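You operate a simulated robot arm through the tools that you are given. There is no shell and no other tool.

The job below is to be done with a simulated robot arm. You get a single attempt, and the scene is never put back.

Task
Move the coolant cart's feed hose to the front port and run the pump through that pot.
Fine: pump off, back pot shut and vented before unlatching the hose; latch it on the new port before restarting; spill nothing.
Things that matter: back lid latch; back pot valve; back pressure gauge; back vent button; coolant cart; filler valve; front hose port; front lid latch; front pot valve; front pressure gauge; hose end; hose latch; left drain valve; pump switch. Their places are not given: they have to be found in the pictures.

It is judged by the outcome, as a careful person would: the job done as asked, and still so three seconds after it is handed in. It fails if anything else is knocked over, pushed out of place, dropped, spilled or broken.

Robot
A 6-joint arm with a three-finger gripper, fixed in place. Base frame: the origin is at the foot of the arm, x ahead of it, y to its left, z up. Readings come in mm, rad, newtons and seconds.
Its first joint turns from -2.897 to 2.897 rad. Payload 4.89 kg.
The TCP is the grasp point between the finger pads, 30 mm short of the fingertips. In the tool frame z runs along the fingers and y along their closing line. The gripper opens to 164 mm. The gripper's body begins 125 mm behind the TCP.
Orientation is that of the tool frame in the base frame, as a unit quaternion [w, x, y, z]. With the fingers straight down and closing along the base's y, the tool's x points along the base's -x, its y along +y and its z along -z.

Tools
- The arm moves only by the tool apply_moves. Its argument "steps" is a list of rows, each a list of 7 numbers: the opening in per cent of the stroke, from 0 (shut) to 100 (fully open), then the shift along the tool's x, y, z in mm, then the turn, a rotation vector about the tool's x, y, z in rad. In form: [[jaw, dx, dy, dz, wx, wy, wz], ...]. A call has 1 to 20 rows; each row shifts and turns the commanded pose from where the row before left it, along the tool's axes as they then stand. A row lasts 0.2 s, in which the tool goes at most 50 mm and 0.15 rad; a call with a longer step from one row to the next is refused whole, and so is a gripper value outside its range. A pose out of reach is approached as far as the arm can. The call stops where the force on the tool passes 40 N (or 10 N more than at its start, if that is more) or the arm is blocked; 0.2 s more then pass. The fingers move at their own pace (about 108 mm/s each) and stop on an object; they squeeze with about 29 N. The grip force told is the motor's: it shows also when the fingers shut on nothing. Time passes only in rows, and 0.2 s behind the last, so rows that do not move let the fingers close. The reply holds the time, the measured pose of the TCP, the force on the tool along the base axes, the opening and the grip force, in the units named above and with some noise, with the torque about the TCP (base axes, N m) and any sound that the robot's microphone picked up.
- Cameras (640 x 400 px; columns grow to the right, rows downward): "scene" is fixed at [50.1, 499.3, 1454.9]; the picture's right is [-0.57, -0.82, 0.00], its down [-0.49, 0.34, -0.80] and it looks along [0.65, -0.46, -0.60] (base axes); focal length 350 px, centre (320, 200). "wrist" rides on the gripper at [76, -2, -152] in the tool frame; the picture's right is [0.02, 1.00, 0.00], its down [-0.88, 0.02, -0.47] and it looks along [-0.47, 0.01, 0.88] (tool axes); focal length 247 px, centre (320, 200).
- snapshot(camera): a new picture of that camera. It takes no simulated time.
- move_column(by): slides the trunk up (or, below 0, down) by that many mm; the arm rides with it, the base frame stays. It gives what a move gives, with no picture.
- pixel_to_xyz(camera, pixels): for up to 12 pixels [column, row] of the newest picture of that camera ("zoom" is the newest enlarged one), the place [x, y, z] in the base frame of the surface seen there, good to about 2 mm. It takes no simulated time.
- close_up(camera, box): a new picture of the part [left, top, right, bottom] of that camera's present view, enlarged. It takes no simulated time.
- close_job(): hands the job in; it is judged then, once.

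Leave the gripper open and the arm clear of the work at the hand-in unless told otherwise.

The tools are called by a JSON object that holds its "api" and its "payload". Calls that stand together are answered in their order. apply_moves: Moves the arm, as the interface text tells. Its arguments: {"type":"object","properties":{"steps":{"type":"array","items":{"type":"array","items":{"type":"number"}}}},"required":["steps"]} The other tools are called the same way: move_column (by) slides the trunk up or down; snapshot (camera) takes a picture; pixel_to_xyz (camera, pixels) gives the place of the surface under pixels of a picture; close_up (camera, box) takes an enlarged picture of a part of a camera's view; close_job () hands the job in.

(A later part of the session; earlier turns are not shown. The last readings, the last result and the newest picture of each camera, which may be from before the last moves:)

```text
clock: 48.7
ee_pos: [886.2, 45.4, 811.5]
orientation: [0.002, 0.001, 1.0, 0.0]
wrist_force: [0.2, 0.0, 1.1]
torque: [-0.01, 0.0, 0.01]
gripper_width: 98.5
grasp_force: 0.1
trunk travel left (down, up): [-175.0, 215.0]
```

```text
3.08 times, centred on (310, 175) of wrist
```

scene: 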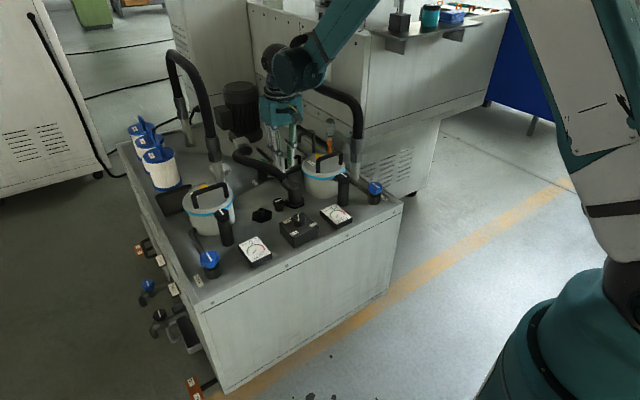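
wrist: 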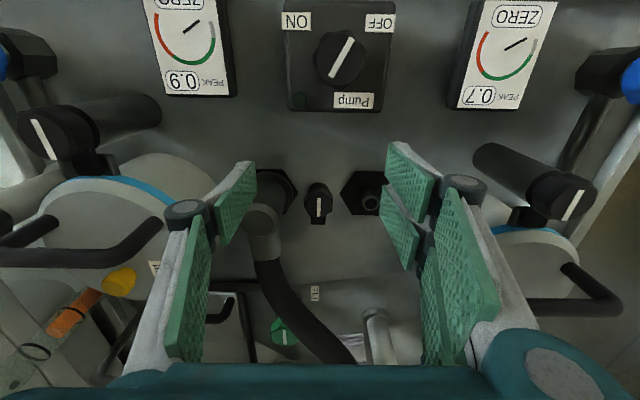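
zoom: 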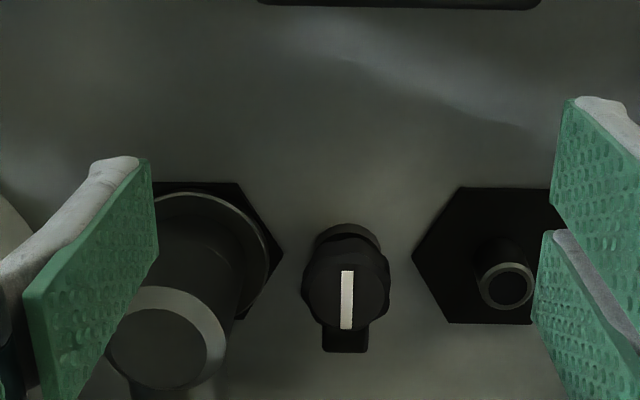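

The latch arm now points to +x: unlatched from the hose flange. Now measure the hose end and its clearance to the back pot and the front port nozzle.

{"api": "pixel_to_xyz", "payload": {"camera": "wrist", "pixels": [[259, 219], [251, 222], [270, 216], [259, 230], [371, 202], [366, 200], [376, 206], [291, 190], [190, 185], [195, 210], [319, 206], [280, 240]]}}

{"api": "close_up", "payload": {"camera": "scene", "box": [250, 160, 346, 220]}}

```text
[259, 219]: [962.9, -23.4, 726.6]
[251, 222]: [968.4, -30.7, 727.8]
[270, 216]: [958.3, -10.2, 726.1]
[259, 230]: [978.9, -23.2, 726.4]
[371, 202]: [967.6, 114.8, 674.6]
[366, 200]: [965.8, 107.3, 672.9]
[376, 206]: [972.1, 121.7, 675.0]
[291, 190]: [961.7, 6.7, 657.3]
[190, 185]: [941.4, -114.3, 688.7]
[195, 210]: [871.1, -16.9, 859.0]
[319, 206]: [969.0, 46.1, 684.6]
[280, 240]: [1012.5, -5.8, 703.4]
```

```text
6.67 times, centred on (298, 190) of scene
```

zoom: 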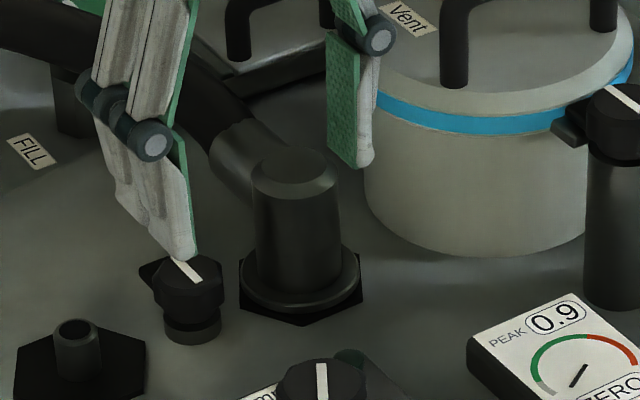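

Measure the lid's near edge and pot body edge toward the hose.

{"api": "pixel_to_xyz", "payload": {"camera": "zoom", "pixels": [[372, 60], [376, 95], [376, 110], [385, 150], [375, 180], [400, 220], [292, 170], [255, 190], [342, 190], [300, 240], [355, 265], [243, 280]]}}

```text
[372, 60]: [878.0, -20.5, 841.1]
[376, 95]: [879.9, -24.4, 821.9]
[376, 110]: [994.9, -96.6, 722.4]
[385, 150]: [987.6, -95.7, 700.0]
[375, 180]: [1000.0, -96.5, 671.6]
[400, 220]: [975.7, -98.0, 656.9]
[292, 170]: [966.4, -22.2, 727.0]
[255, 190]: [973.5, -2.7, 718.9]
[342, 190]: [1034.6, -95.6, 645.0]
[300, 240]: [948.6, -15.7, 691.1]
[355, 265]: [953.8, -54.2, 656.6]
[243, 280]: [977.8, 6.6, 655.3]
```

Clearances: pot wall at y≈−95, latch knob edge at y≈27, hose body y −46…+3. I'll grip the hose end with jaws along y, opening ~62 mm. Go above it at z≈780.

{"api": "apply_moves", "payload": {"steps": [[38, -27, -22.3, 10.5, 0, 0, 0], [38, -27, -22.3, 10.5, 0, 0, 0], [38, -26.5, -22.3, 10.5, 0, 0, 0], [38, 0, 0, 0, 0, 0, 0]]}}

{"api": "snapshot", "payload": {"camera": "wrist"}}

{"api": "close_up", "payload": {"camera": "wrist", "box": [256, 120, 384, 200]}}

```text
clock: 49.7
ee_pos: [968.4, -22.1, 779.5]
orientation: [0.002, 0.002, 1.0, -0.002]
wrist_force: [-0.1, 0.4, 0.1]
torque: [0.03, 0.02, -0.01]
gripper_width: 62.1
grasp_force: 0.1
trunk travel left (down, up): [-175.0, 215.0]
```

```text
taken
```

wrist: 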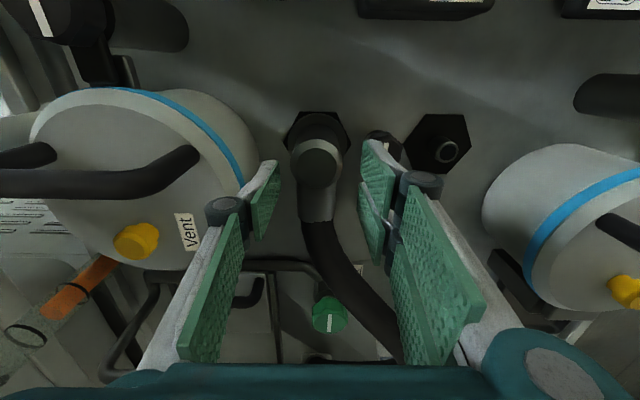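

```text
5.00 times, centred on (320, 160) of wrist
```

zoom: 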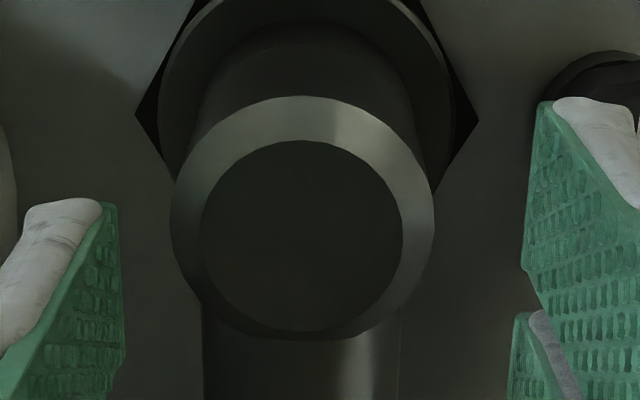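

Measure the top face: left/right/top/bottom edges.

{"api": "pixel_to_xyz", "payload": {"camera": "zoom", "pixels": [[302, 237], [210, 237], [395, 237], [302, 150], [302, 325], [180, 215], [427, 215], [302, 110]]}}

```text
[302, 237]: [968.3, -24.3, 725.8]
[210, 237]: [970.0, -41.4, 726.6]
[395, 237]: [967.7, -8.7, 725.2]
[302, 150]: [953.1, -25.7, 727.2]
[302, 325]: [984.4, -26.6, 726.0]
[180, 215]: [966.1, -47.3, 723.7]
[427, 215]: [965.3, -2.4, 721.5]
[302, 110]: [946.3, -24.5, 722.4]
```

Centre ≈ (968.5, −24). Descend to TCP z≈705 and close gently.

{"api": "apply_moves", "payload": {"steps": [[38, 0, -1.5, 25, 0, 0, 0], [38, 0, 0, 25, 0, 0, 0], [38, 0, 0, 24.5, 0, 0, 0], [38, 0, 0, 0, 0, 0, 0], [25, 0, 0, 0, 0, 0, 0], [25, 0, 0, 0, 0, 0, 0], [25, 0, 0, 0, 0, 0, 0]]}}

{"api": "snapshot", "payload": {"camera": "wrist"}}

{"api": "close_up", "payload": {"camera": "scene", "box": [240, 150, 336, 220]}}

```text
clock: 51.3
ee_pos: [967.7, -22.5, 704.4]
orientation: [0.002, 0.001, 1.0, -0.001]
wrist_force: [-1.8, -1.9, 0.6]
torque: [-0.13, 0.03, -0.1]
gripper_width: 47.0
grasp_force: 28.9
trunk travel left (down, up): [-175.0, 215.0]
```

```text
taken
```

wrist: 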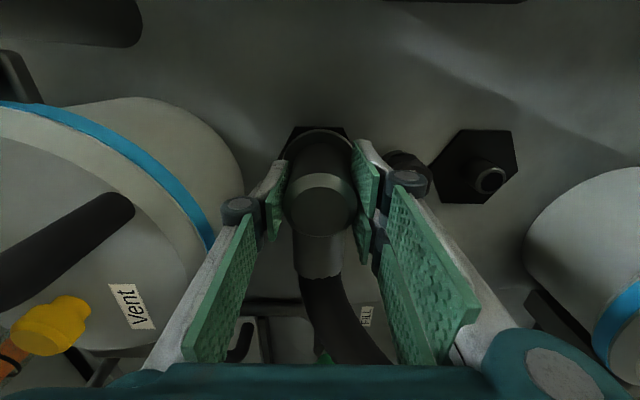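

```text
5.71 times, centred on (288, 185) of scene
```

zoom: 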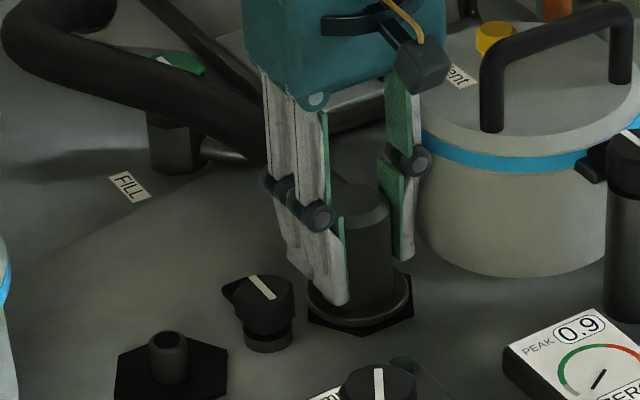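

Gripped at 47 mm with little side load, so hose centre is y≈−22.5. Tighten and lift slowly.

{"api": "apply_moves", "payload": {"steps": [[0, 0, 0, 0, 0, 0, 0], [0, 0, 0, -3, 0, 0, 0], [0, 0, 0, -4, 0, 0, 0], [0, 0, 0, -5, 0, 0, 0], [0, 0, 0, -6, 0, 0, 0], [0, 0, 0, 0, 0, 0, 0]]}}

{"api": "close_up", "payload": {"camera": "scene", "box": [240, 150, 336, 220]}}

```text
clock: 52.7
ee_pos: [967.2, -24.4, 722.5]
orientation: [0.002, 0.0, 1.0, 0.0]
wrist_force: [-0.8, -0.4, -8.6]
torque: [-0.05, 0.09, 0.04]
gripper_width: 47.1
grasp_force: 28.9
trunk travel left (down, up): [-175.0, 215.0]
```

```text
5.71 times, centred on (288, 185) of scene
```

zoom: 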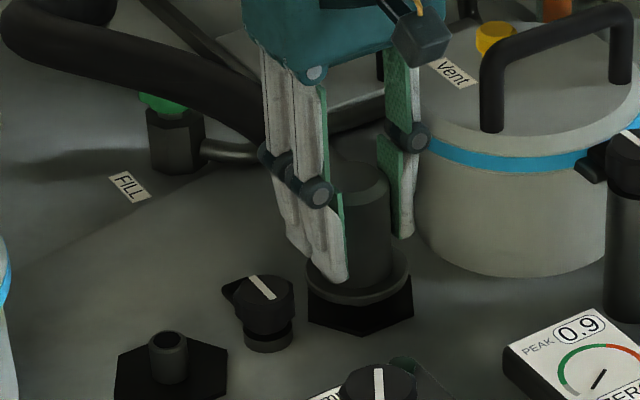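

It came off cleanly (carrying ~8.6 N). Lift to TCP z≈768 to clear the latch knob.

{"api": "apply_moves", "payload": {"steps": [[0, 0, 0, -10, 0, 0, 0], [0, 0, 0, -12, 0, 0, 0], [0, 0, 0, -12, 0, 0, 0], [0, 0, 0, -12, 0, 0, 0], [0, 0, 0, 0, 0, 0, 0]]}}

{"api": "snapshot", "payload": {"camera": "wrist"}}

{"api": "snapshot", "payload": {"camera": "scene"}}

{"api": "close_up", "payload": {"camera": "scene", "box": [220, 140, 332, 220]}}

```text
clock: 53.9
ee_pos: [967.3, -24.4, 768.9]
orientation: [0.002, 0.0, 1.0, -0.001]
wrist_force: [-0.7, 0.6, -8.8]
torque: [0.05, 0.07, -0.03]
gripper_width: 47.0
grasp_force: 29.2
trunk travel left (down, up): [-175.0, 215.0]
```

```text
taken
```

wrist: 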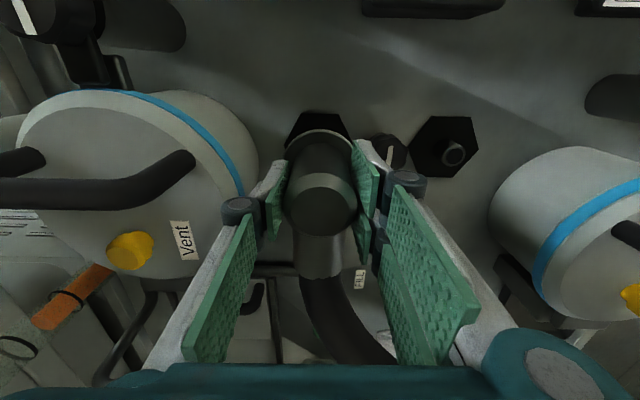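

```text
taken
```

scene: 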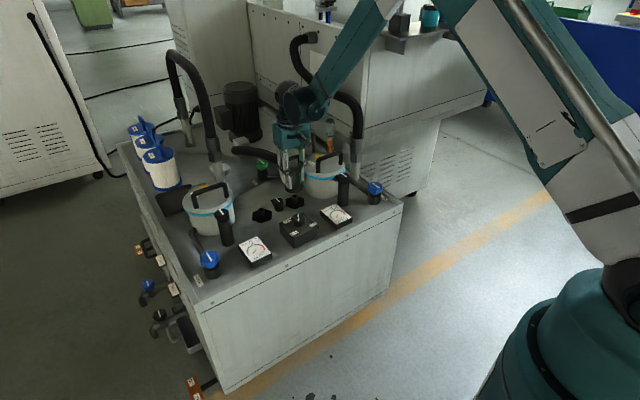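

```text
5.00 times, centred on (276, 180) of scene
```

zoom: 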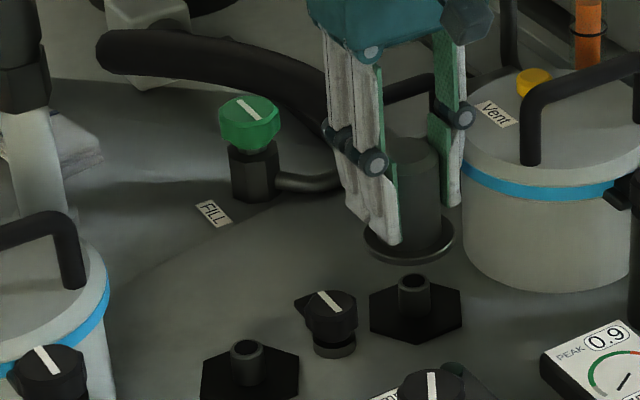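

Both nozzles are now visible. I'll measure both to get the exact displacement.

{"api": "pixel_to_xyz", "payload": {"camera": "zoom", "pixels": [[413, 279], [402, 281], [424, 281], [246, 346], [235, 348], [258, 348], [413, 310], [246, 380], [328, 300], [372, 310], [461, 300], [300, 372]]}}

{"api": "close_up", "payload": {"camera": "scene", "box": [252, 190, 316, 230]}}

```text
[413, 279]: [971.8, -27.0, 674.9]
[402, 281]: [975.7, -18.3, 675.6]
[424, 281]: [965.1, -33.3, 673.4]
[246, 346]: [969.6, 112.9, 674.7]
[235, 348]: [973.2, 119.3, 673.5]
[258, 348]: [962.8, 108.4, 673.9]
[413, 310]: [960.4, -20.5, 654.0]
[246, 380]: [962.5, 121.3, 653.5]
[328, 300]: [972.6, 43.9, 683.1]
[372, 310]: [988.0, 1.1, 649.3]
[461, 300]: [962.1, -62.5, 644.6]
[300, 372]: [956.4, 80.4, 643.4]
```

```text
10.00 times, centred on (284, 210) of scene
```

zoom: 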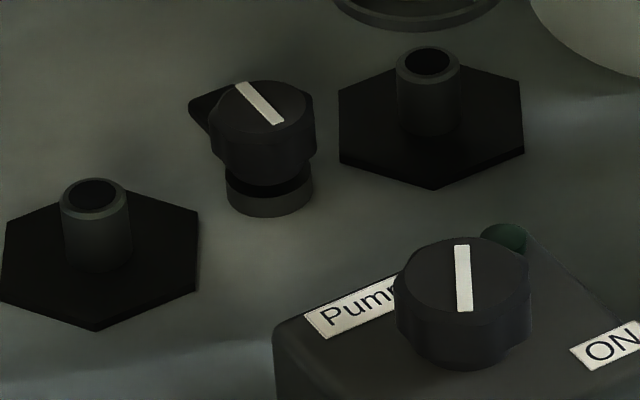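

Rim points of both nozzles in the 10× view for the displacement.

{"api": "pixel_to_xyz", "payload": {"camera": "zoom", "pixels": [[399, 64], [457, 64], [428, 81], [428, 48], [428, 63], [63, 195], [126, 195], [95, 213], [95, 180], [95, 194]]}}

{"api": "pixel_to_xyz", "payload": {"camera": "wrist", "pixels": [[453, 153], [444, 153], [462, 153], [453, 144], [453, 162], [388, 155]]}}

{"api": "close_up", "payload": {"camera": "wrist", "box": [400, 105, 496, 185]}}

```text
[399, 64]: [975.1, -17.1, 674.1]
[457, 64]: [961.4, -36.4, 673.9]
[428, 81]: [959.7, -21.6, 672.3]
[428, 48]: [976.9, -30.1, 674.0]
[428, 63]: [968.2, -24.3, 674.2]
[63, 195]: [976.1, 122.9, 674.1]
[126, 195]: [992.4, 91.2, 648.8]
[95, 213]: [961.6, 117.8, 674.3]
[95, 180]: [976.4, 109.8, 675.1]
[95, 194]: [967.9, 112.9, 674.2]
```

```text
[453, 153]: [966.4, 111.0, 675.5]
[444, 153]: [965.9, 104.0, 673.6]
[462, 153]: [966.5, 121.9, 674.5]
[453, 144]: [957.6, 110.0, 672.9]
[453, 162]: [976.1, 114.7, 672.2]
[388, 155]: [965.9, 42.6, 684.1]
```

```text
5.00 times, centred on (448, 145) of wrist
```

zoom: 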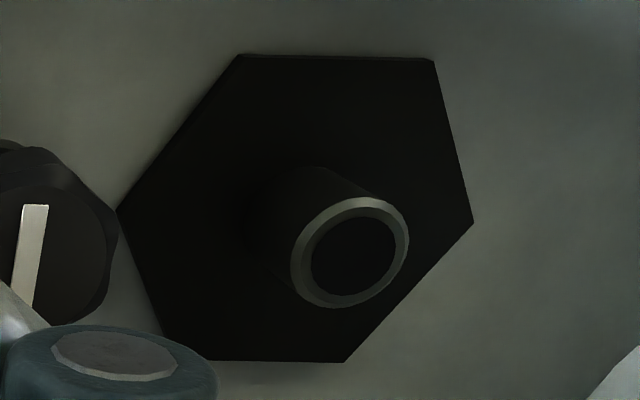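

Displacement front−back ≈ (0, +137.3). Move the hose end +137.3 mm in y at this height.

{"api": "apply_moves", "payload": {"steps": [[0, 0, 30, 0, 0, 0, 0], [0, 0, 35, 0, 0, 0, 0], [0, 0, 35, 0, 0, 0, 0], [0, 0, 30, 0, 0, 0, 0], [0, 0, 7.3, 0, 0, 0, 0], [0, 0, 0, 0, 0, 0, 0], [0, 0, 0, 0, 0, 0, 0]]}}

{"api": "snapshot", "payload": {"camera": "wrist"}}

{"api": "close_up", "payload": {"camera": "scene", "box": [200, 130, 328, 230]}}

```text
clock: 55.5
ee_pos: [968.0, 113.8, 769.4]
orientation: [0.001, 0.001, 1.0, -0.001]
wrist_force: [1.3, 0.4, -8.7]
torque: [-0.02, 0.1, -0.01]
gripper_width: 47.1
grasp_force: 28.4
trunk travel left (down, up): [-175.0, 215.0]
```

```text
taken
```

wrist: 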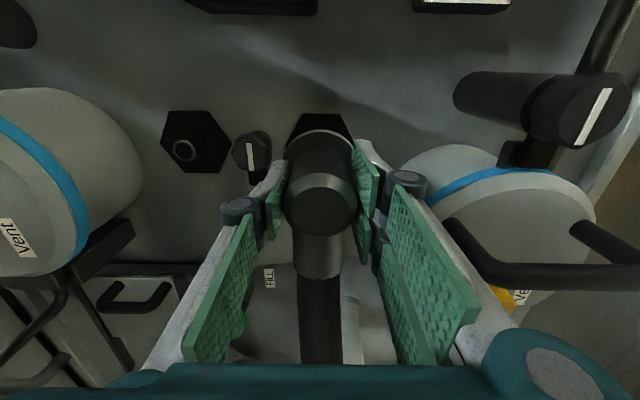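

```text
4.00 times, centred on (264, 180) of scene
```

zoom: 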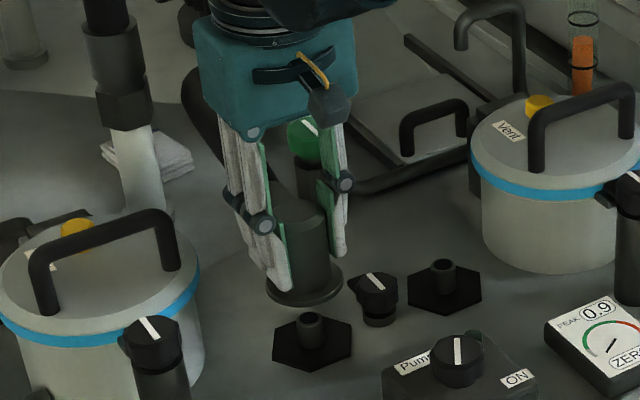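

Alignment looks the same as it did over the back port. Lower: quickly to z≈738, then slowly on to ~705.

{"api": "apply_moves", "payload": {"steps": [[0, 0, 0, 16, 0, 0, 0], [0, 0, 0, 15, 0, 0, 0], [0, 0, 0, 0, 0, 0, 0], [0, 0, 0, 4, 0, 0, 0], [0, 0, 0, 4, 0, 0, 0], [0, 0, 0, 4, 0, 0, 0], [0, 0, 0, 4, 0, 0, 0], [0, 0, 0, 0, 0, 0, 0]]}}

{"api": "close_up", "payload": {"camera": "scene", "box": [200, 130, 328, 230]}}

{"api": "snapshot", "payload": {"camera": "wrist"}}

```text
clock: 57.3
ee_pos: [967.4, 113.9, 723.0]
orientation: [0.001, 0.001, 1.0, -0.001]
wrist_force: [-1.1, 0.1, -8.5]
torque: [-0.01, 0.07, -0.03]
gripper_width: 47.0
grasp_force: 29.6
trunk travel left (down, up): [-175.0, 215.0]
```

```text
4.00 times, centred on (264, 180) of scene
```

zoom: 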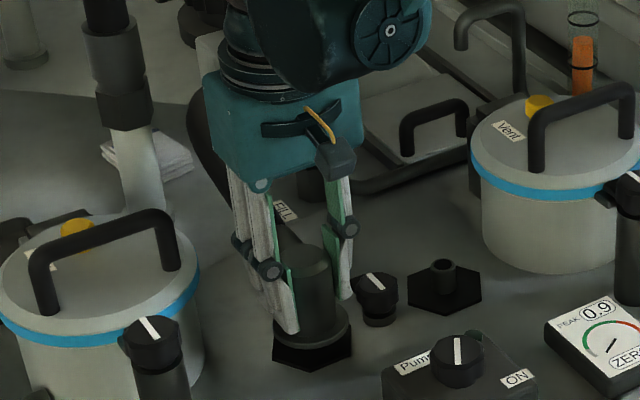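

```text
taken
```

wrist: 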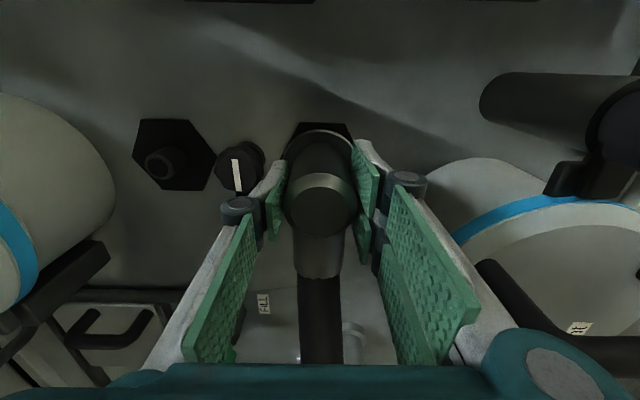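

The nozzle is entering the fitting without resistance (force unchanged at −8.5 N). Continue down to seat.

{"api": "apply_moves", "payload": {"steps": [[0, 0, 0, 4, 0, 0, 0], [0, 0, 0, 4, 0, 0, 0], [0, 0, 0, 4, 0, 0, 0], [0, 0, 0, 3, 0, 0, 0], [0, 0, 0, 2, 0, 0, 0], [0, 0, 0, 1, 0, 0, 0], [0, 0, 0, 0, 0, 0, 0]]}}

{"api": "close_up", "payload": {"camera": "scene", "box": [200, 130, 328, 230]}}

```text
clock: 58.9
ee_pos: [968.0, 112.7, 704.8]
orientation: [0.003, 0.001, 1.0, -0.001]
wrist_force: [11.7, 3.4, 22.5]
torque: [0.14, -0.03, 0.0]
gripper_width: 46.7
grasp_force: 29.2
trunk travel left (down, up): [-175.0, 215.0]
```

```text
4.00 times, centred on (264, 180) of scene
```

zoom: 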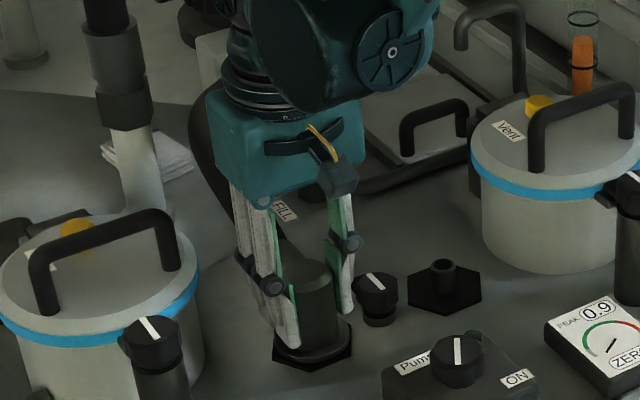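

Seated: the force rose to +22 N at the same height (704.8) as it had on the back port. Release to 62 mm and rise.

{"api": "apply_moves", "payload": {"steps": [[38, 0, 0, 0, 0, 0, 0], [38, 0, 0, 0, 0, 0, 0], [38, 0, 0, 0, 0, 0, 0], [38, 0, 0, -25, 0, 0, 0], [38, 0, 0, -40, 0, 0, 0], [38, 0, 0, -40, 0, 0, 0], [38, 40, -30, 0, 0, 0, 0], [38, 40, -30, 0, 0, 0, 0], [38, 0, 0, 0, 0, 0, 0]]}}

{"api": "snapshot", "payload": {"camera": "wrist"}}

{"api": "close_up", "payload": {"camera": "scene", "box": [200, 150, 328, 230]}}

```text
clock: 60.9
ee_pos: [887.0, 53.1, 807.5]
orientation: [0.003, 0.001, 1.0, -0.002]
wrist_force: [0.0, 0.8, 0.2]
torque: [-0.04, -0.02, 0.02]
gripper_width: 62.3
grasp_force: 0.1
trunk travel left (down, up): [-175.0, 215.0]
```

```text
taken
```

wrist: 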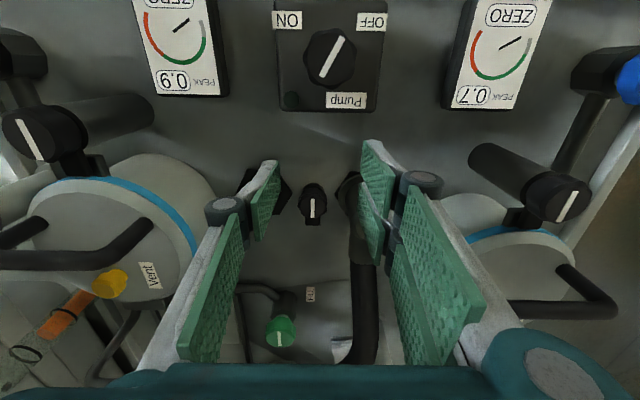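

```text
5.00 times, centred on (264, 190) of scene
```

zoom: 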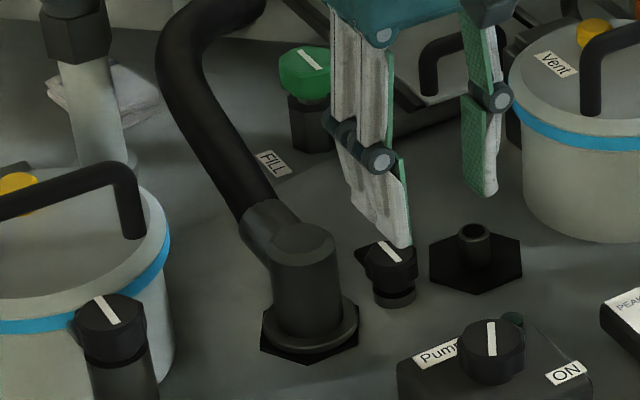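

The hose end stands on the front port. Verify its top height and seating, and re-measure the latch.

{"api": "pixel_to_xyz", "payload": {"camera": "zoom", "pixels": [[303, 243], [280, 243], [325, 243], [357, 310], [262, 310], [310, 348], [388, 252]]}}

{"api": "close_up", "payload": {"camera": "scene", "box": [240, 185, 304, 225]}}

```text
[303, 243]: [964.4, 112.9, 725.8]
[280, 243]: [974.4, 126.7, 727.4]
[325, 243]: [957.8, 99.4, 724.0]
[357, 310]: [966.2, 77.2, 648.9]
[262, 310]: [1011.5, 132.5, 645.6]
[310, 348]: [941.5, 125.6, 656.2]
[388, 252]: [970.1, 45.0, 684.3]
```

```text
10.00 times, centred on (272, 205) of scene
```

zoom: 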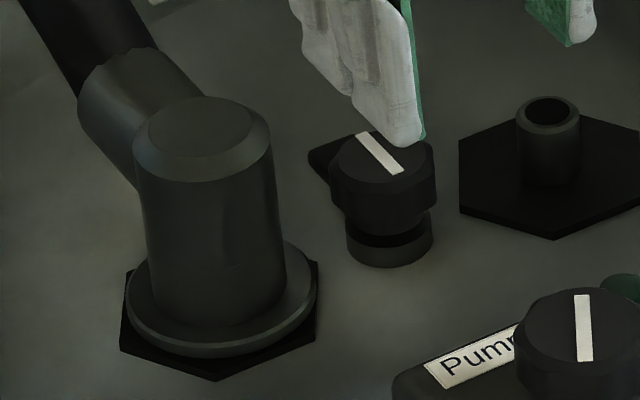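

Hose seated (top z≈726). Now latch it: turn the latch knob another 90° counter-clockwise so its arm goes from +x to +y. To keep fingers clear of the hose I'll do it in two grips with the jaws near the x direction. Go above (968, 45) and yaw +110°.

{"api": "apply_moves", "payload": {"steps": [[32, -40.5, -4.1, 21, 0, 0, 0], [32, -40.5, -4.1, 21, 0, 0, 0], [32, 0, 0, 0, 0, 0, 0.137], [32, 0, 0, 0, 0, 0, 0.137], [32, 0, 0, 0, 0, 0, 0.137], [32, 0, 0, 0, 0, 0, 0.137], [32, 0, 0, 0, 0, 0, 0.137], [32, 0, 0, 0, 0, 0, 0.137], [32, 0, 0, 0, 0, 0, 0.137], [32, 0, 0, 0, 0, 0, 0.137], [32, 0, 0, 0, 0, 0, 0.137], [32, 0, 0, 0, 0, 0, 0.137], [32, 0, 0, 0, 0, 0, 0.137], [32, 0, 0, 0, 0, 0, 0.137], [32, 0, 0, 0, 0, 0, 0.137], [32, 0, 0, 0, 0, 0, 0.137], [32, 0, 0, 0, 0, 0, 0]]}}

{"api": "snapshot", "payload": {"camera": "wrist"}}

{"api": "close_up", "payload": {"camera": "scene", "box": [220, 150, 316, 230]}}

```text
clock: 64.5
ee_pos: [968.7, 45.9, 766.1]
orientation: [0.002, 0.82, 0.573, 0.0]
wrist_force: [-1.0, -0.7, 0.3]
torque: [-0.01, -0.02, 0.02]
gripper_width: 52.4
grasp_force: 0.1
trunk travel left (down, up): [-175.0, 215.0]
```

```text
taken
```

wrist: 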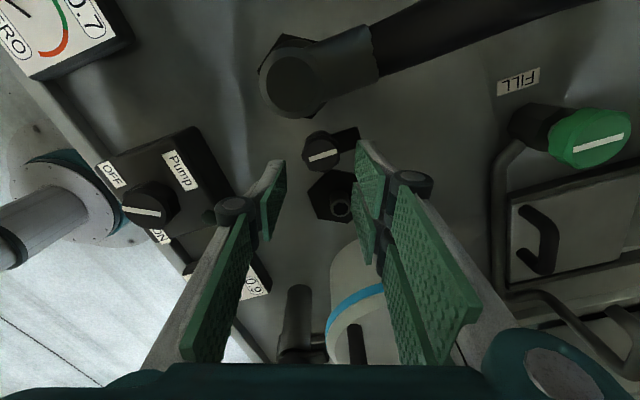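

```text
5.00 times, centred on (268, 190) of scene
```

zoom: 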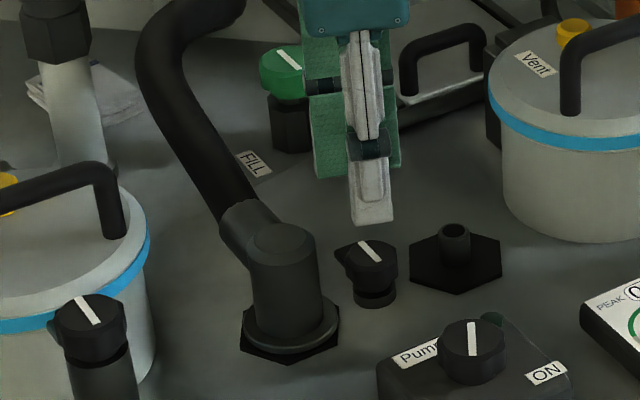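

Knob centred (322,156). Descend to z≈701, grip, and turn −0.78 rad.

{"api": "apply_moves", "payload": {"steps": [[32, 0, 0, 22, 0, 0, 0], [32, 0, 0, 22, 0, 0, 0], [32, 0, 0, 21, 0, 0, 0], [32, 0, 0, 0, 0, 0, 0], [0, 0, 0, 0, 0, 0, 0], [0, 0, 0, 0, 0, 0, 0], [0, 0, 0, 0, 0, 0, 0], [0, 0, 0, 0, 0, 0, -0.1], [0, 0, 0, 0, 0, 0, -0.1], [0, 0, 0, 0, 0, 0, -0.1], [0, 0, 0, 0, 0, 0, -0.1], [0, 0, 0, 0, 0, 0, -0.1], [0, 0, 0, 0, 0, 0, -0.1], [0, 0, 0, 0, 0, 0, -0.1], [0, 0, 0, 0, 0, 0, -0.08], [0, 0, 0, 0, 0, 0, 0]]}}

{"api": "snapshot", "payload": {"camera": "wrist"}}

{"api": "close_up", "payload": {"camera": "scene", "box": [220, 150, 316, 230]}}

```text
clock: 67.3
ee_pos: [968.9, 44.6, 702.3]
orientation: [0.004, 0.635, 0.773, 0.001]
wrist_force: [1.5, -3.6, 1.0]
torque: [0.05, -0.06, -0.06]
gripper_width: 36.7
grasp_force: 44.9
trunk travel left (down, up): [-175.0, 215.0]
stopped in row 13: the force on the tool passed its limit at 41 N (the readings are from after the stop); the commanded pose is now the measured one
```

```text
taken
```

wrist: 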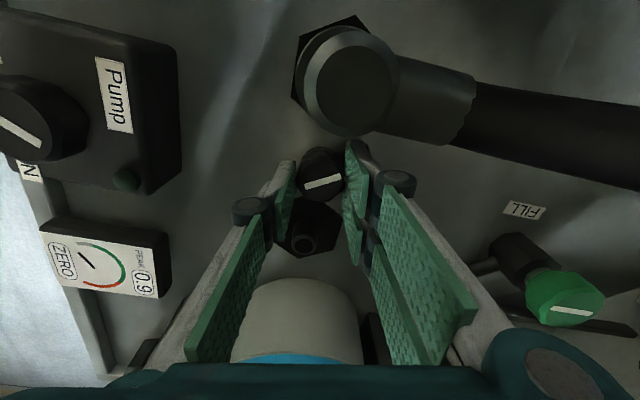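

```text
5.00 times, centred on (268, 190) of scene
```

zoom: 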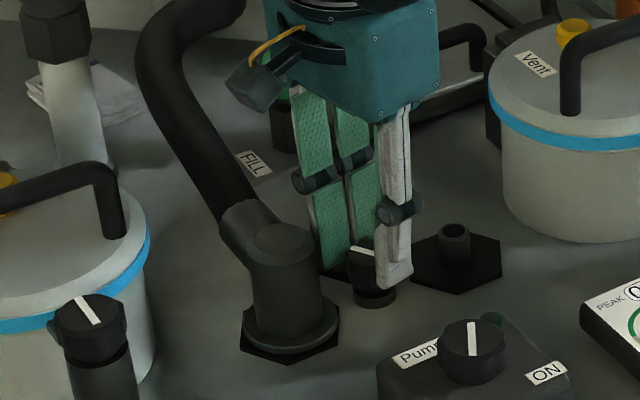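

Turned ~31° (marker follows the tool). Continue −0.24 rad, then release, regrip.

{"api": "apply_moves", "payload": {"steps": [[0, 0, 0, 0, 0, 0, 0], [0, 0, 0, 0, 0, 0, -0.08], [0, 0, 0, 0, 0, 0, -0.08], [0, 0, 0, 0, 0, 0, -0.08], [0, 0, 0, 0, 0, 0, 0], [32, 0, 0, 0, 0, 0, 0], [32, 0, 0, 0, 0, 0, 0], [32, 0, 0, -25, 0, 0, 0], [32, 0, 0, -25, 0, 0, 0], [32, 0, 0, 0, 0, 0, 0]]}}

{"api": "snapshot", "payload": {"camera": "wrist"}}

{"api": "close_up", "payload": {"camera": "scene", "box": [220, 150, 316, 230]}}

```text
clock: 69.5
ee_pos: [970.3, 45.7, 752.6]
orientation: [0.004, 0.538, 0.843, 0.001]
wrist_force: [-0.2, -1.0, -0.4]
torque: [0.01, 0.0, 0.0]
gripper_width: 52.2
grasp_force: 0.0
trunk travel left (down, up): [-175.0, 215.0]
```

```text
taken
```

wrist: 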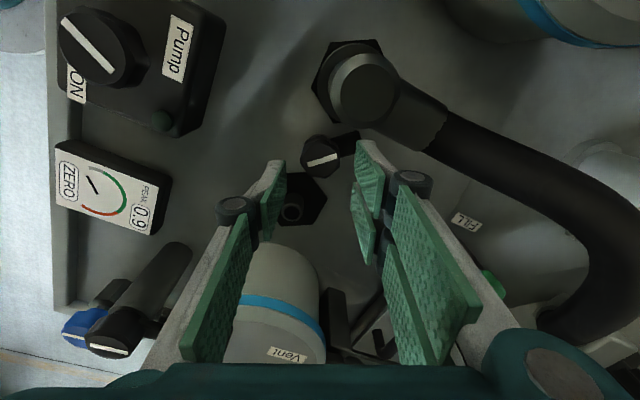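

```text
5.00 times, centred on (268, 190) of scene
```

zoom: 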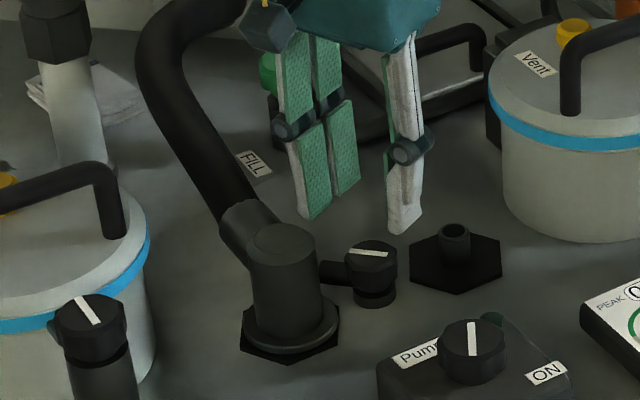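

The latch is halfway (pointing between +x and +y). Re-orient to +110°, regrip and turn the remaining ~45°.

{"api": "apply_moves", "payload": {"steps": [[32, 0, -1.4, 0, 0, 0, 0.13], [32, 0, 0, 0, 0, 0, 0.13], [32, 0, 0, 0, 0, 0, 0.13], [32, 0, 0, 0, 0, 0, 0.13], [32, 0, 0, 0, 0, 0, 0.13], [32, 0, 0, 0, 0, 0, 0.13], [32, 0, 0, 0, 0, 0, 0], [32, 0, 0, 25, 0, 0, 0], [32, 0, 0, 25, 0, 0, 0], [32, 0, 0, 0, 0, 0, 0], [0, 0, 0, 0, 0, 0, 0], [0, 0, 0, 0, 0, 0, 0], [0, 0, 0, 0, 0, 0, 0], [0, 0, 0, 0, 0, 0, -0.08], [0, 0, 0, 0, 0, 0, -0.08], [0, 0, 0, 0, 0, 0, -0.08], [0, 0, 0, 0, 0, 0, -0.08], [0, 0, 0, 0, 0, 0, -0.08], [0, 0, 0, 0, 0, 0, 0]]}}

{"api": "snapshot", "payload": {"camera": "wrist"}}

{"api": "close_up", "payload": {"camera": "scene", "box": [220, 150, 316, 230]}}

```text
clock: 72.5
ee_pos: [969.1, 44.0, 700.9]
orientation: [0.004, 0.8, 0.6, 0.002]
wrist_force: [3.5, -2.7, -3.8]
torque: [0.0, -0.29, -0.02]
gripper_width: 37.3
grasp_force: 45.3
trunk travel left (down, up): [-175.0, 215.0]
stopped in row 14: the force on the tool passed its limit at 42 N (the readings are from after the stop); the commanded pose is now the measured one
```

```text
taken
```

wrist: 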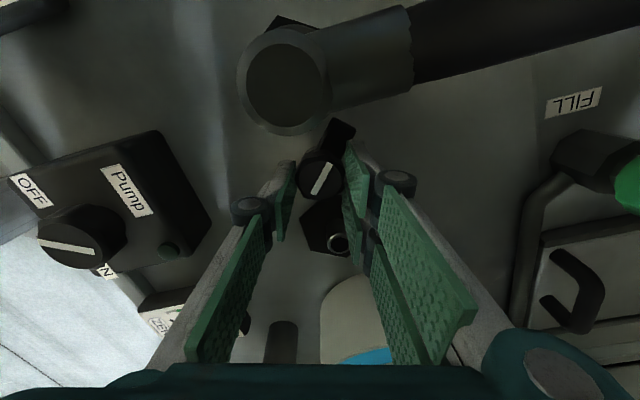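

```text
5.00 times, centred on (268, 190) of scene
```

zoom: 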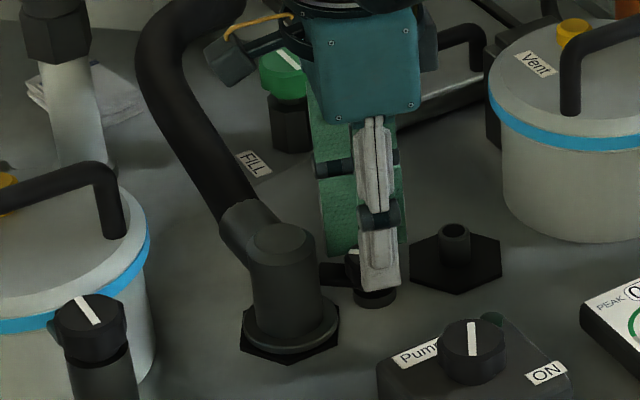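

Re-based after a side-load stop. Continue turning in small steps.

{"api": "apply_moves", "payload": {"steps": [[0, 0, 0, 0, 0, 0, 0], [0, 0, 0, 0, 0, 0, -0.08], [0, 0, 0, 0, 0, 0, -0.08], [0, 0, 0, 0, 0, 0, -0.08], [0, 0, 0, 0, 0, 0, -0.08], [0, 0, 0, 0, 0, 0, -0.08], [0, 0, 0, 0, 0, 0, -0.08], [0, 0, 0, 0, 0, 0, -0.08], [0, 0, 0, 0, 0, 0, -0.08], [0, 0, 0, 0, 0, 0, 0]]}}

{"api": "snapshot", "payload": {"camera": "wrist"}}

{"api": "close_up", "payload": {"camera": "scene", "box": [220, 150, 316, 230]}}

```text
clock: 74.7
ee_pos: [969.6, 42.9, 702.2]
orientation: [0.005, 0.57, 0.821, 0.002]
wrist_force: [3.3, -1.0, -3.6]
torque: [0.25, -0.16, 0.09]
gripper_width: 36.8
grasp_force: 45.1
trunk travel left (down, up): [-175.0, 215.0]
stopped in row 10: the force on the tool passed its limit at 41 N (the readings are from after the stop); the commanded pose is now the measured one
```

```text
taken
```

wrist: 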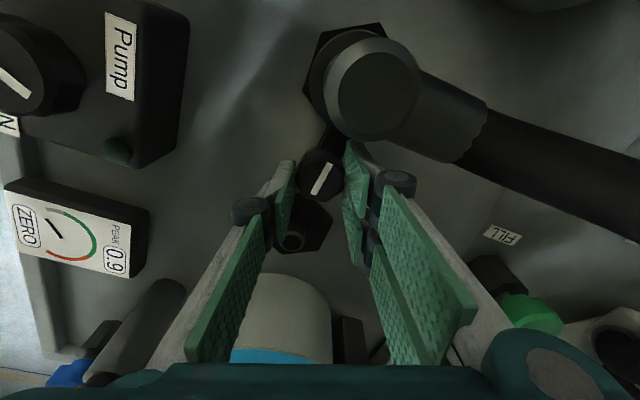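

```text
5.00 times, centred on (268, 190) of scene
```

zoom: 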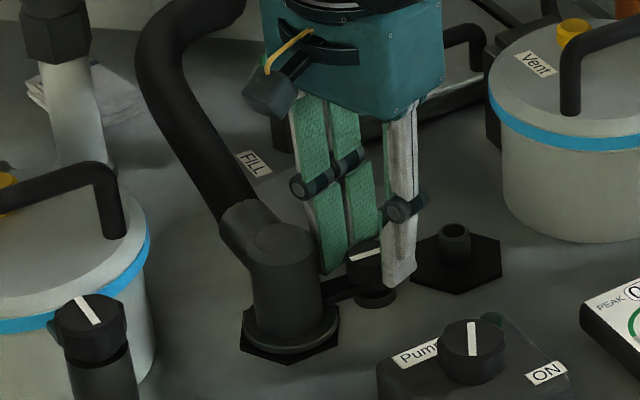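

The arm is now over the hose flange. A bit more (~−0.15 rad) to reach the end stop.

{"api": "apply_moves", "payload": {"steps": [[0, 0, 0, 0, 0, 0, 0], [0, 0, 0, 0, 0, 0, -0.06], [0, 0, 0, 0, 0, 0, -0.06], [0, 0, 0, 0, 0, 0, -0.05], [0, 0, 0, 0, 0, 0, 0]]}}

{"api": "close_up", "payload": {"camera": "scene", "box": [220, 150, 316, 230]}}

{"api": "close_up", "payload": {"camera": "wrist", "box": [272, 120, 368, 200]}}

```text
clock: 75.9
ee_pos: [969.5, 44.3, 702.6]
orientation: [0.004, 0.498, 0.867, 0.001]
wrist_force: [1.9, 7.4, -4.8]
torque: [0.3, 0.05, -0.73]
gripper_width: 36.8
grasp_force: 43.8
trunk travel left (down, up): [-175.0, 215.0]
```

```text
5.00 times, centred on (268, 190) of scene
```

zoom: 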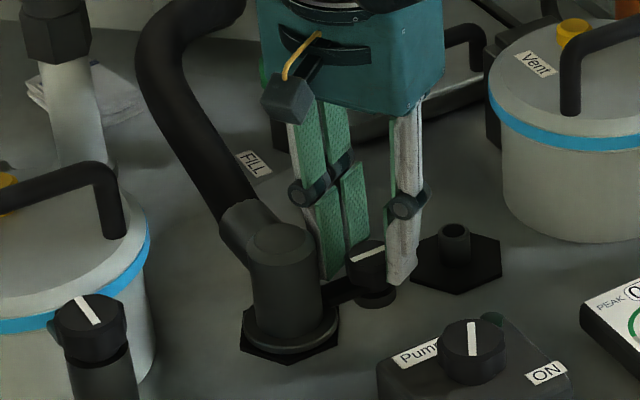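

```text
5.00 times, centred on (320, 160) of wrist
```

zoom: 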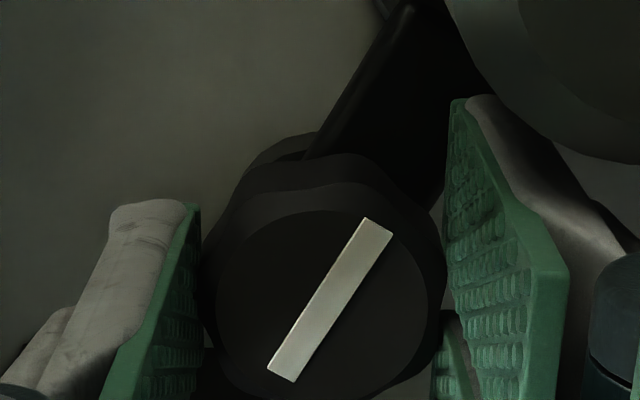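

Pointer now along +y with the arm over the flange and −0.73 N·m at the stop: latched on the front port. Release slightly and rise.

{"api": "apply_moves", "payload": {"steps": [[28, 0, 0, 0, 0, 0, 0], [28, 0, 0, 0, 0, 0, 0], [28, 0, 0, -20, 0, 0, 0], [28, 0, 0, -40, 0, 0, 0], [28, 0, 0, -45, 0, 0, 0], [28, 0, 0, -40, 0, 0, -0.14], [28, 0, 0, 0, 0, 0, -0.14], [28, 0, 0, 0, 0, 0, -0.14], [28, 0, 0, 0, 0, 0, -0.14], [28, 0, 0, 0, 0, 0, -0.14], [28, 0, 0, 0, 0, 0, -0.14], [28, 0, 0, 0, 0, 0, -0.14], [28, 0, 0, 0, 0, 0, -0.06], [60, 45, 0, 0, 0, 0, 0], [60, 45, 0, 0, 0, 0, 0], [60, 0, 0, 0, 0, 0, 0]]}}

{"api": "snapshot", "payload": {"camera": "wrist"}}

{"api": "close_up", "payload": {"camera": "scene", "box": [220, 170, 316, 230]}}

{"api": "snapshot", "payload": {"camera": "scene"}}

```text
clock: 79.3
ee_pos: [877.2, 44.7, 846.9]
orientation: [0.005, 0.002, 1.0, -0.002]
wrist_force: [-0.2, 0.7, 0.1]
torque: [0.05, -0.01, -0.02]
gripper_width: 98.3
grasp_force: 0.0
trunk travel left (down, up): [-175.0, 215.0]
```

```text
taken
```

wrist: 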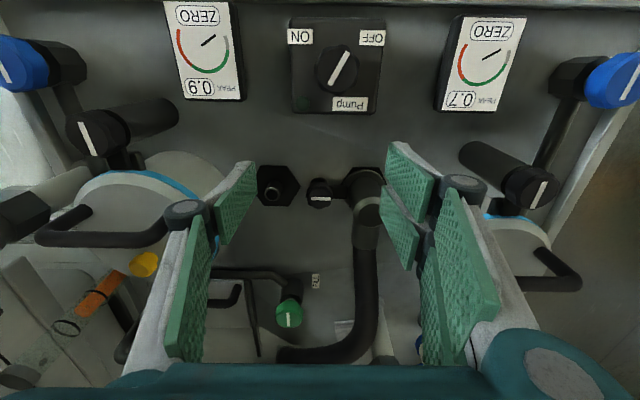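

```text
6.67 times, centred on (268, 200) of scene
```

zoom: 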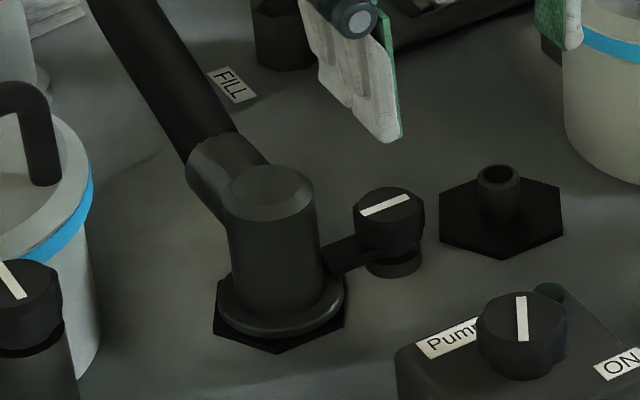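

```text
taken
```

scene: 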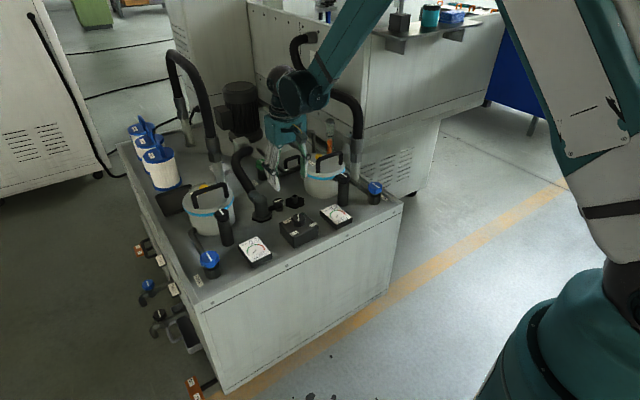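

Latched. Before opening the front valve I check the front lid latch (must be closed) against the back one.

{"api": "close_up", "payload": {"camera": "wrist", "box": [450, 130, 578, 250]}}

{"api": "close_up", "payload": {"camera": "wrist", "box": [50, 90, 190, 220]}}

{"api": "close_up", "payload": {"camera": "scene", "box": [190, 190, 254, 230]}}

{"api": "close_up", "payload": {"camera": "scene", "box": [310, 155, 374, 195]}}

```text
3.33 times, centred on (514, 190) of wrist
```

zoom: 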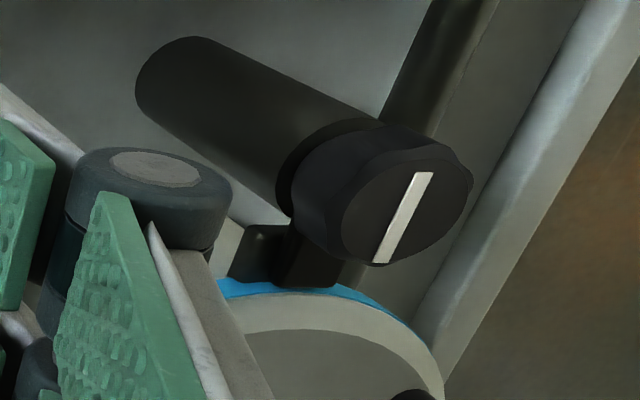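

```text
3.08 times, centred on (120, 155) of wrist
```

zoom: 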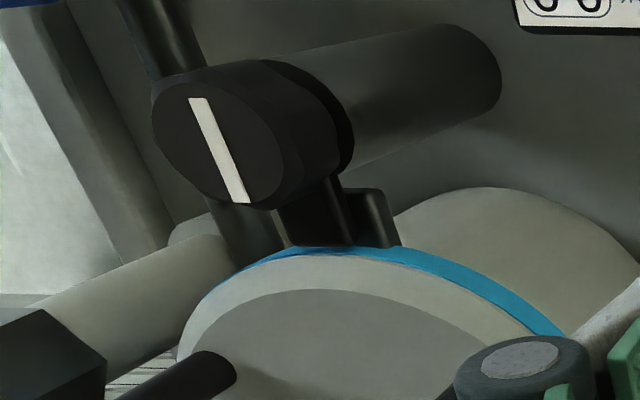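

```text
10.00 times, centred on (222, 210) of scene
```

zoom: 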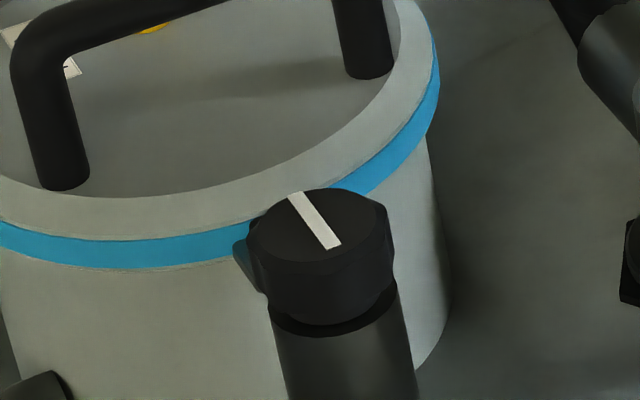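

```text
10.00 times, centred on (342, 175) of scene
```

zoom: 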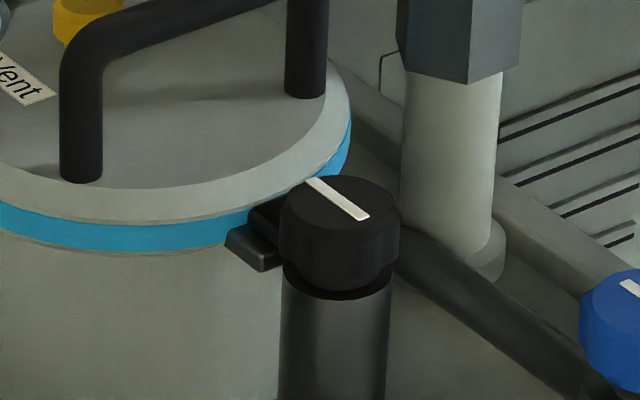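

Both lid latches look alike; I'll verify the front lid latch marker direction numerically, plus the front valve.

{"api": "pixel_to_xyz", "payload": {"camera": "scene", "pixels": [[219.5, 209.8], [223.2, 214.4], [221, 212], [206.5, 253], [211.5, 261.5], [209, 257]]}}

{"api": "close_up", "payload": {"camera": "scene", "box": [180, 235, 260, 285]}}

{"api": "close_up", "payload": {"camera": "scene", "box": [125, 235, 205, 335]}}

```text
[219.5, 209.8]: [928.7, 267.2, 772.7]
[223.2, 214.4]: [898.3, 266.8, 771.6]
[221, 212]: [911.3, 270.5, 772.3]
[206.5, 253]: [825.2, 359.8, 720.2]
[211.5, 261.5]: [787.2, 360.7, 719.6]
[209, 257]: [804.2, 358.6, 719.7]
```

```text
8.00 times, centred on (220, 260) of scene
```

zoom: 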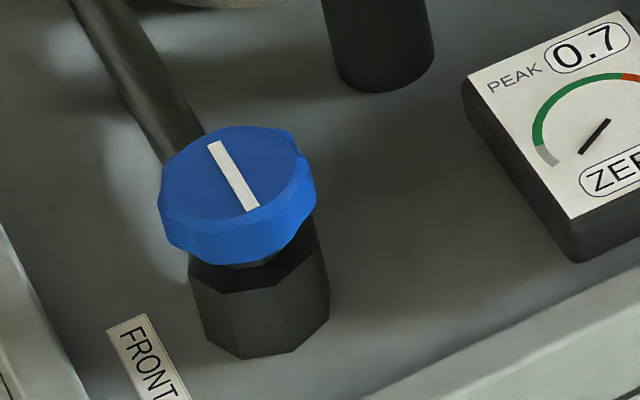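

```text
4.00 times, centred on (165, 285) of scene
```

zoom: 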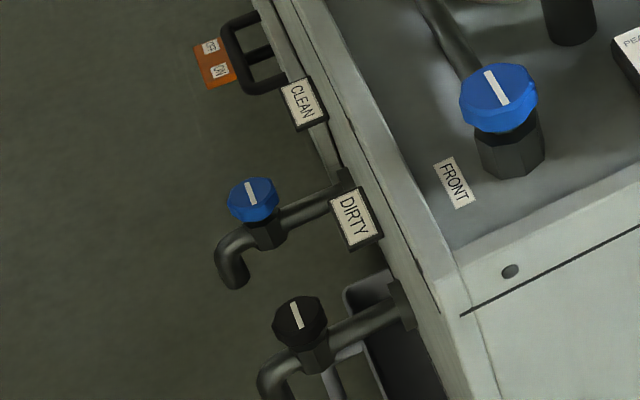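

Front lid latch marker lies exactly along x, like the back one (latched). Next: go over the front pot valve and look straight down at it.

{"api": "apply_moves", "payload": {"steps": [[45, 10.7, 44.7, 0, 0, 0, 0], [45, 10.7, 44.7, 0, 0, 0, 0], [45, 10.7, 44.7, 0, 0, 0, 0], [45, 10.7, 44.7, 0, 0, 0, 0], [45, 10.7, 44.7, 0, 0, 0, 0], [45, 10.7, 44.7, 0, 0, 0, 0], [45, 10.7, 44.7, 0, 0, 0, 0], [45, 0, 0, 32, 0, 0, 0], [45, 0, 0, 0, 0, 0, 0]]}}

{"api": "snapshot", "payload": {"camera": "wrist"}}

{"api": "close_up", "payload": {"camera": "wrist", "box": [268, 110, 364, 170]}}

```text
clock: 81.3
ee_pos: [804.8, 357.2, 812.3]
orientation: [0.004, 0.003, 1.0, -0.002]
wrist_force: [-0.2, 1.0, 0.4]
torque: [0.0, -0.01, 0.01]
gripper_width: 73.9
grasp_force: 0.1
trunk travel left (down, up): [-175.0, 215.0]
```

```text
taken
```

wrist: 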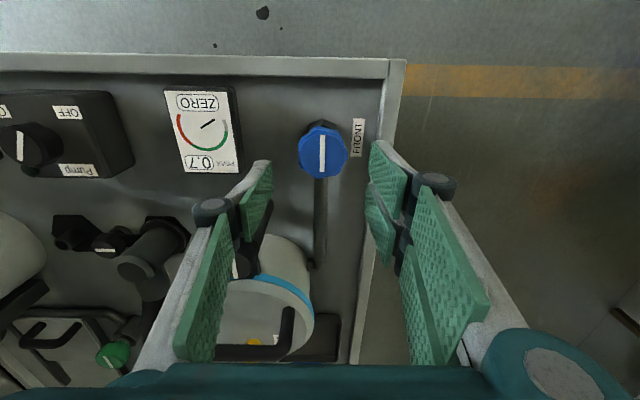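

```text
6.67 times, centred on (316, 140) of wrist
```

zoom: 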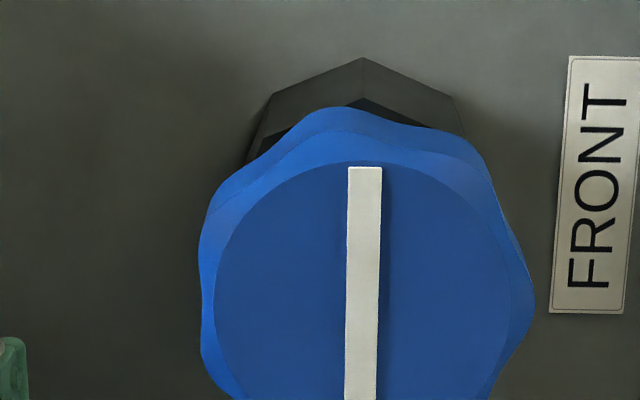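

Pointer is at −x (shut). Measure the knob centre for gripping.

{"api": "pixel_to_xyz", "payload": {"camera": "wrist", "pixels": [[322, 156], [302, 156], [343, 156], [322, 137], [322, 175], [340, 130], [318, 200]]}}

{"api": "close_up", "payload": {"camera": "wrist", "box": [268, 120, 378, 190]}}

```text
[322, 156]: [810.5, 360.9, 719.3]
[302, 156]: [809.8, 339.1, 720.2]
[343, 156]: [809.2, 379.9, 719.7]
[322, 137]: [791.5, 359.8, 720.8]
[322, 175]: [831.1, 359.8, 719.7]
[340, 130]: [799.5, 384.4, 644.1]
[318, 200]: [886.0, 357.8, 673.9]
```

```text
5.71 times, centred on (323, 155) of wrist
```

zoom: 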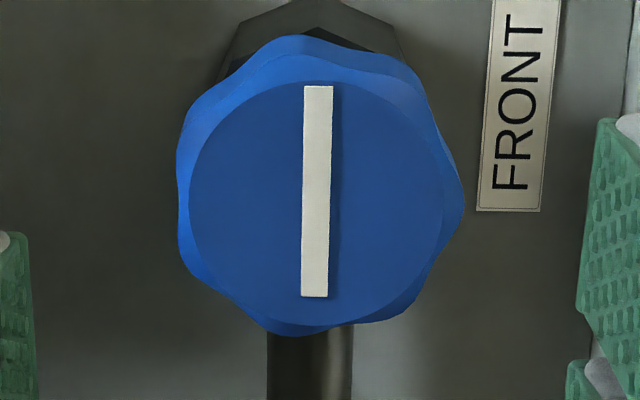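

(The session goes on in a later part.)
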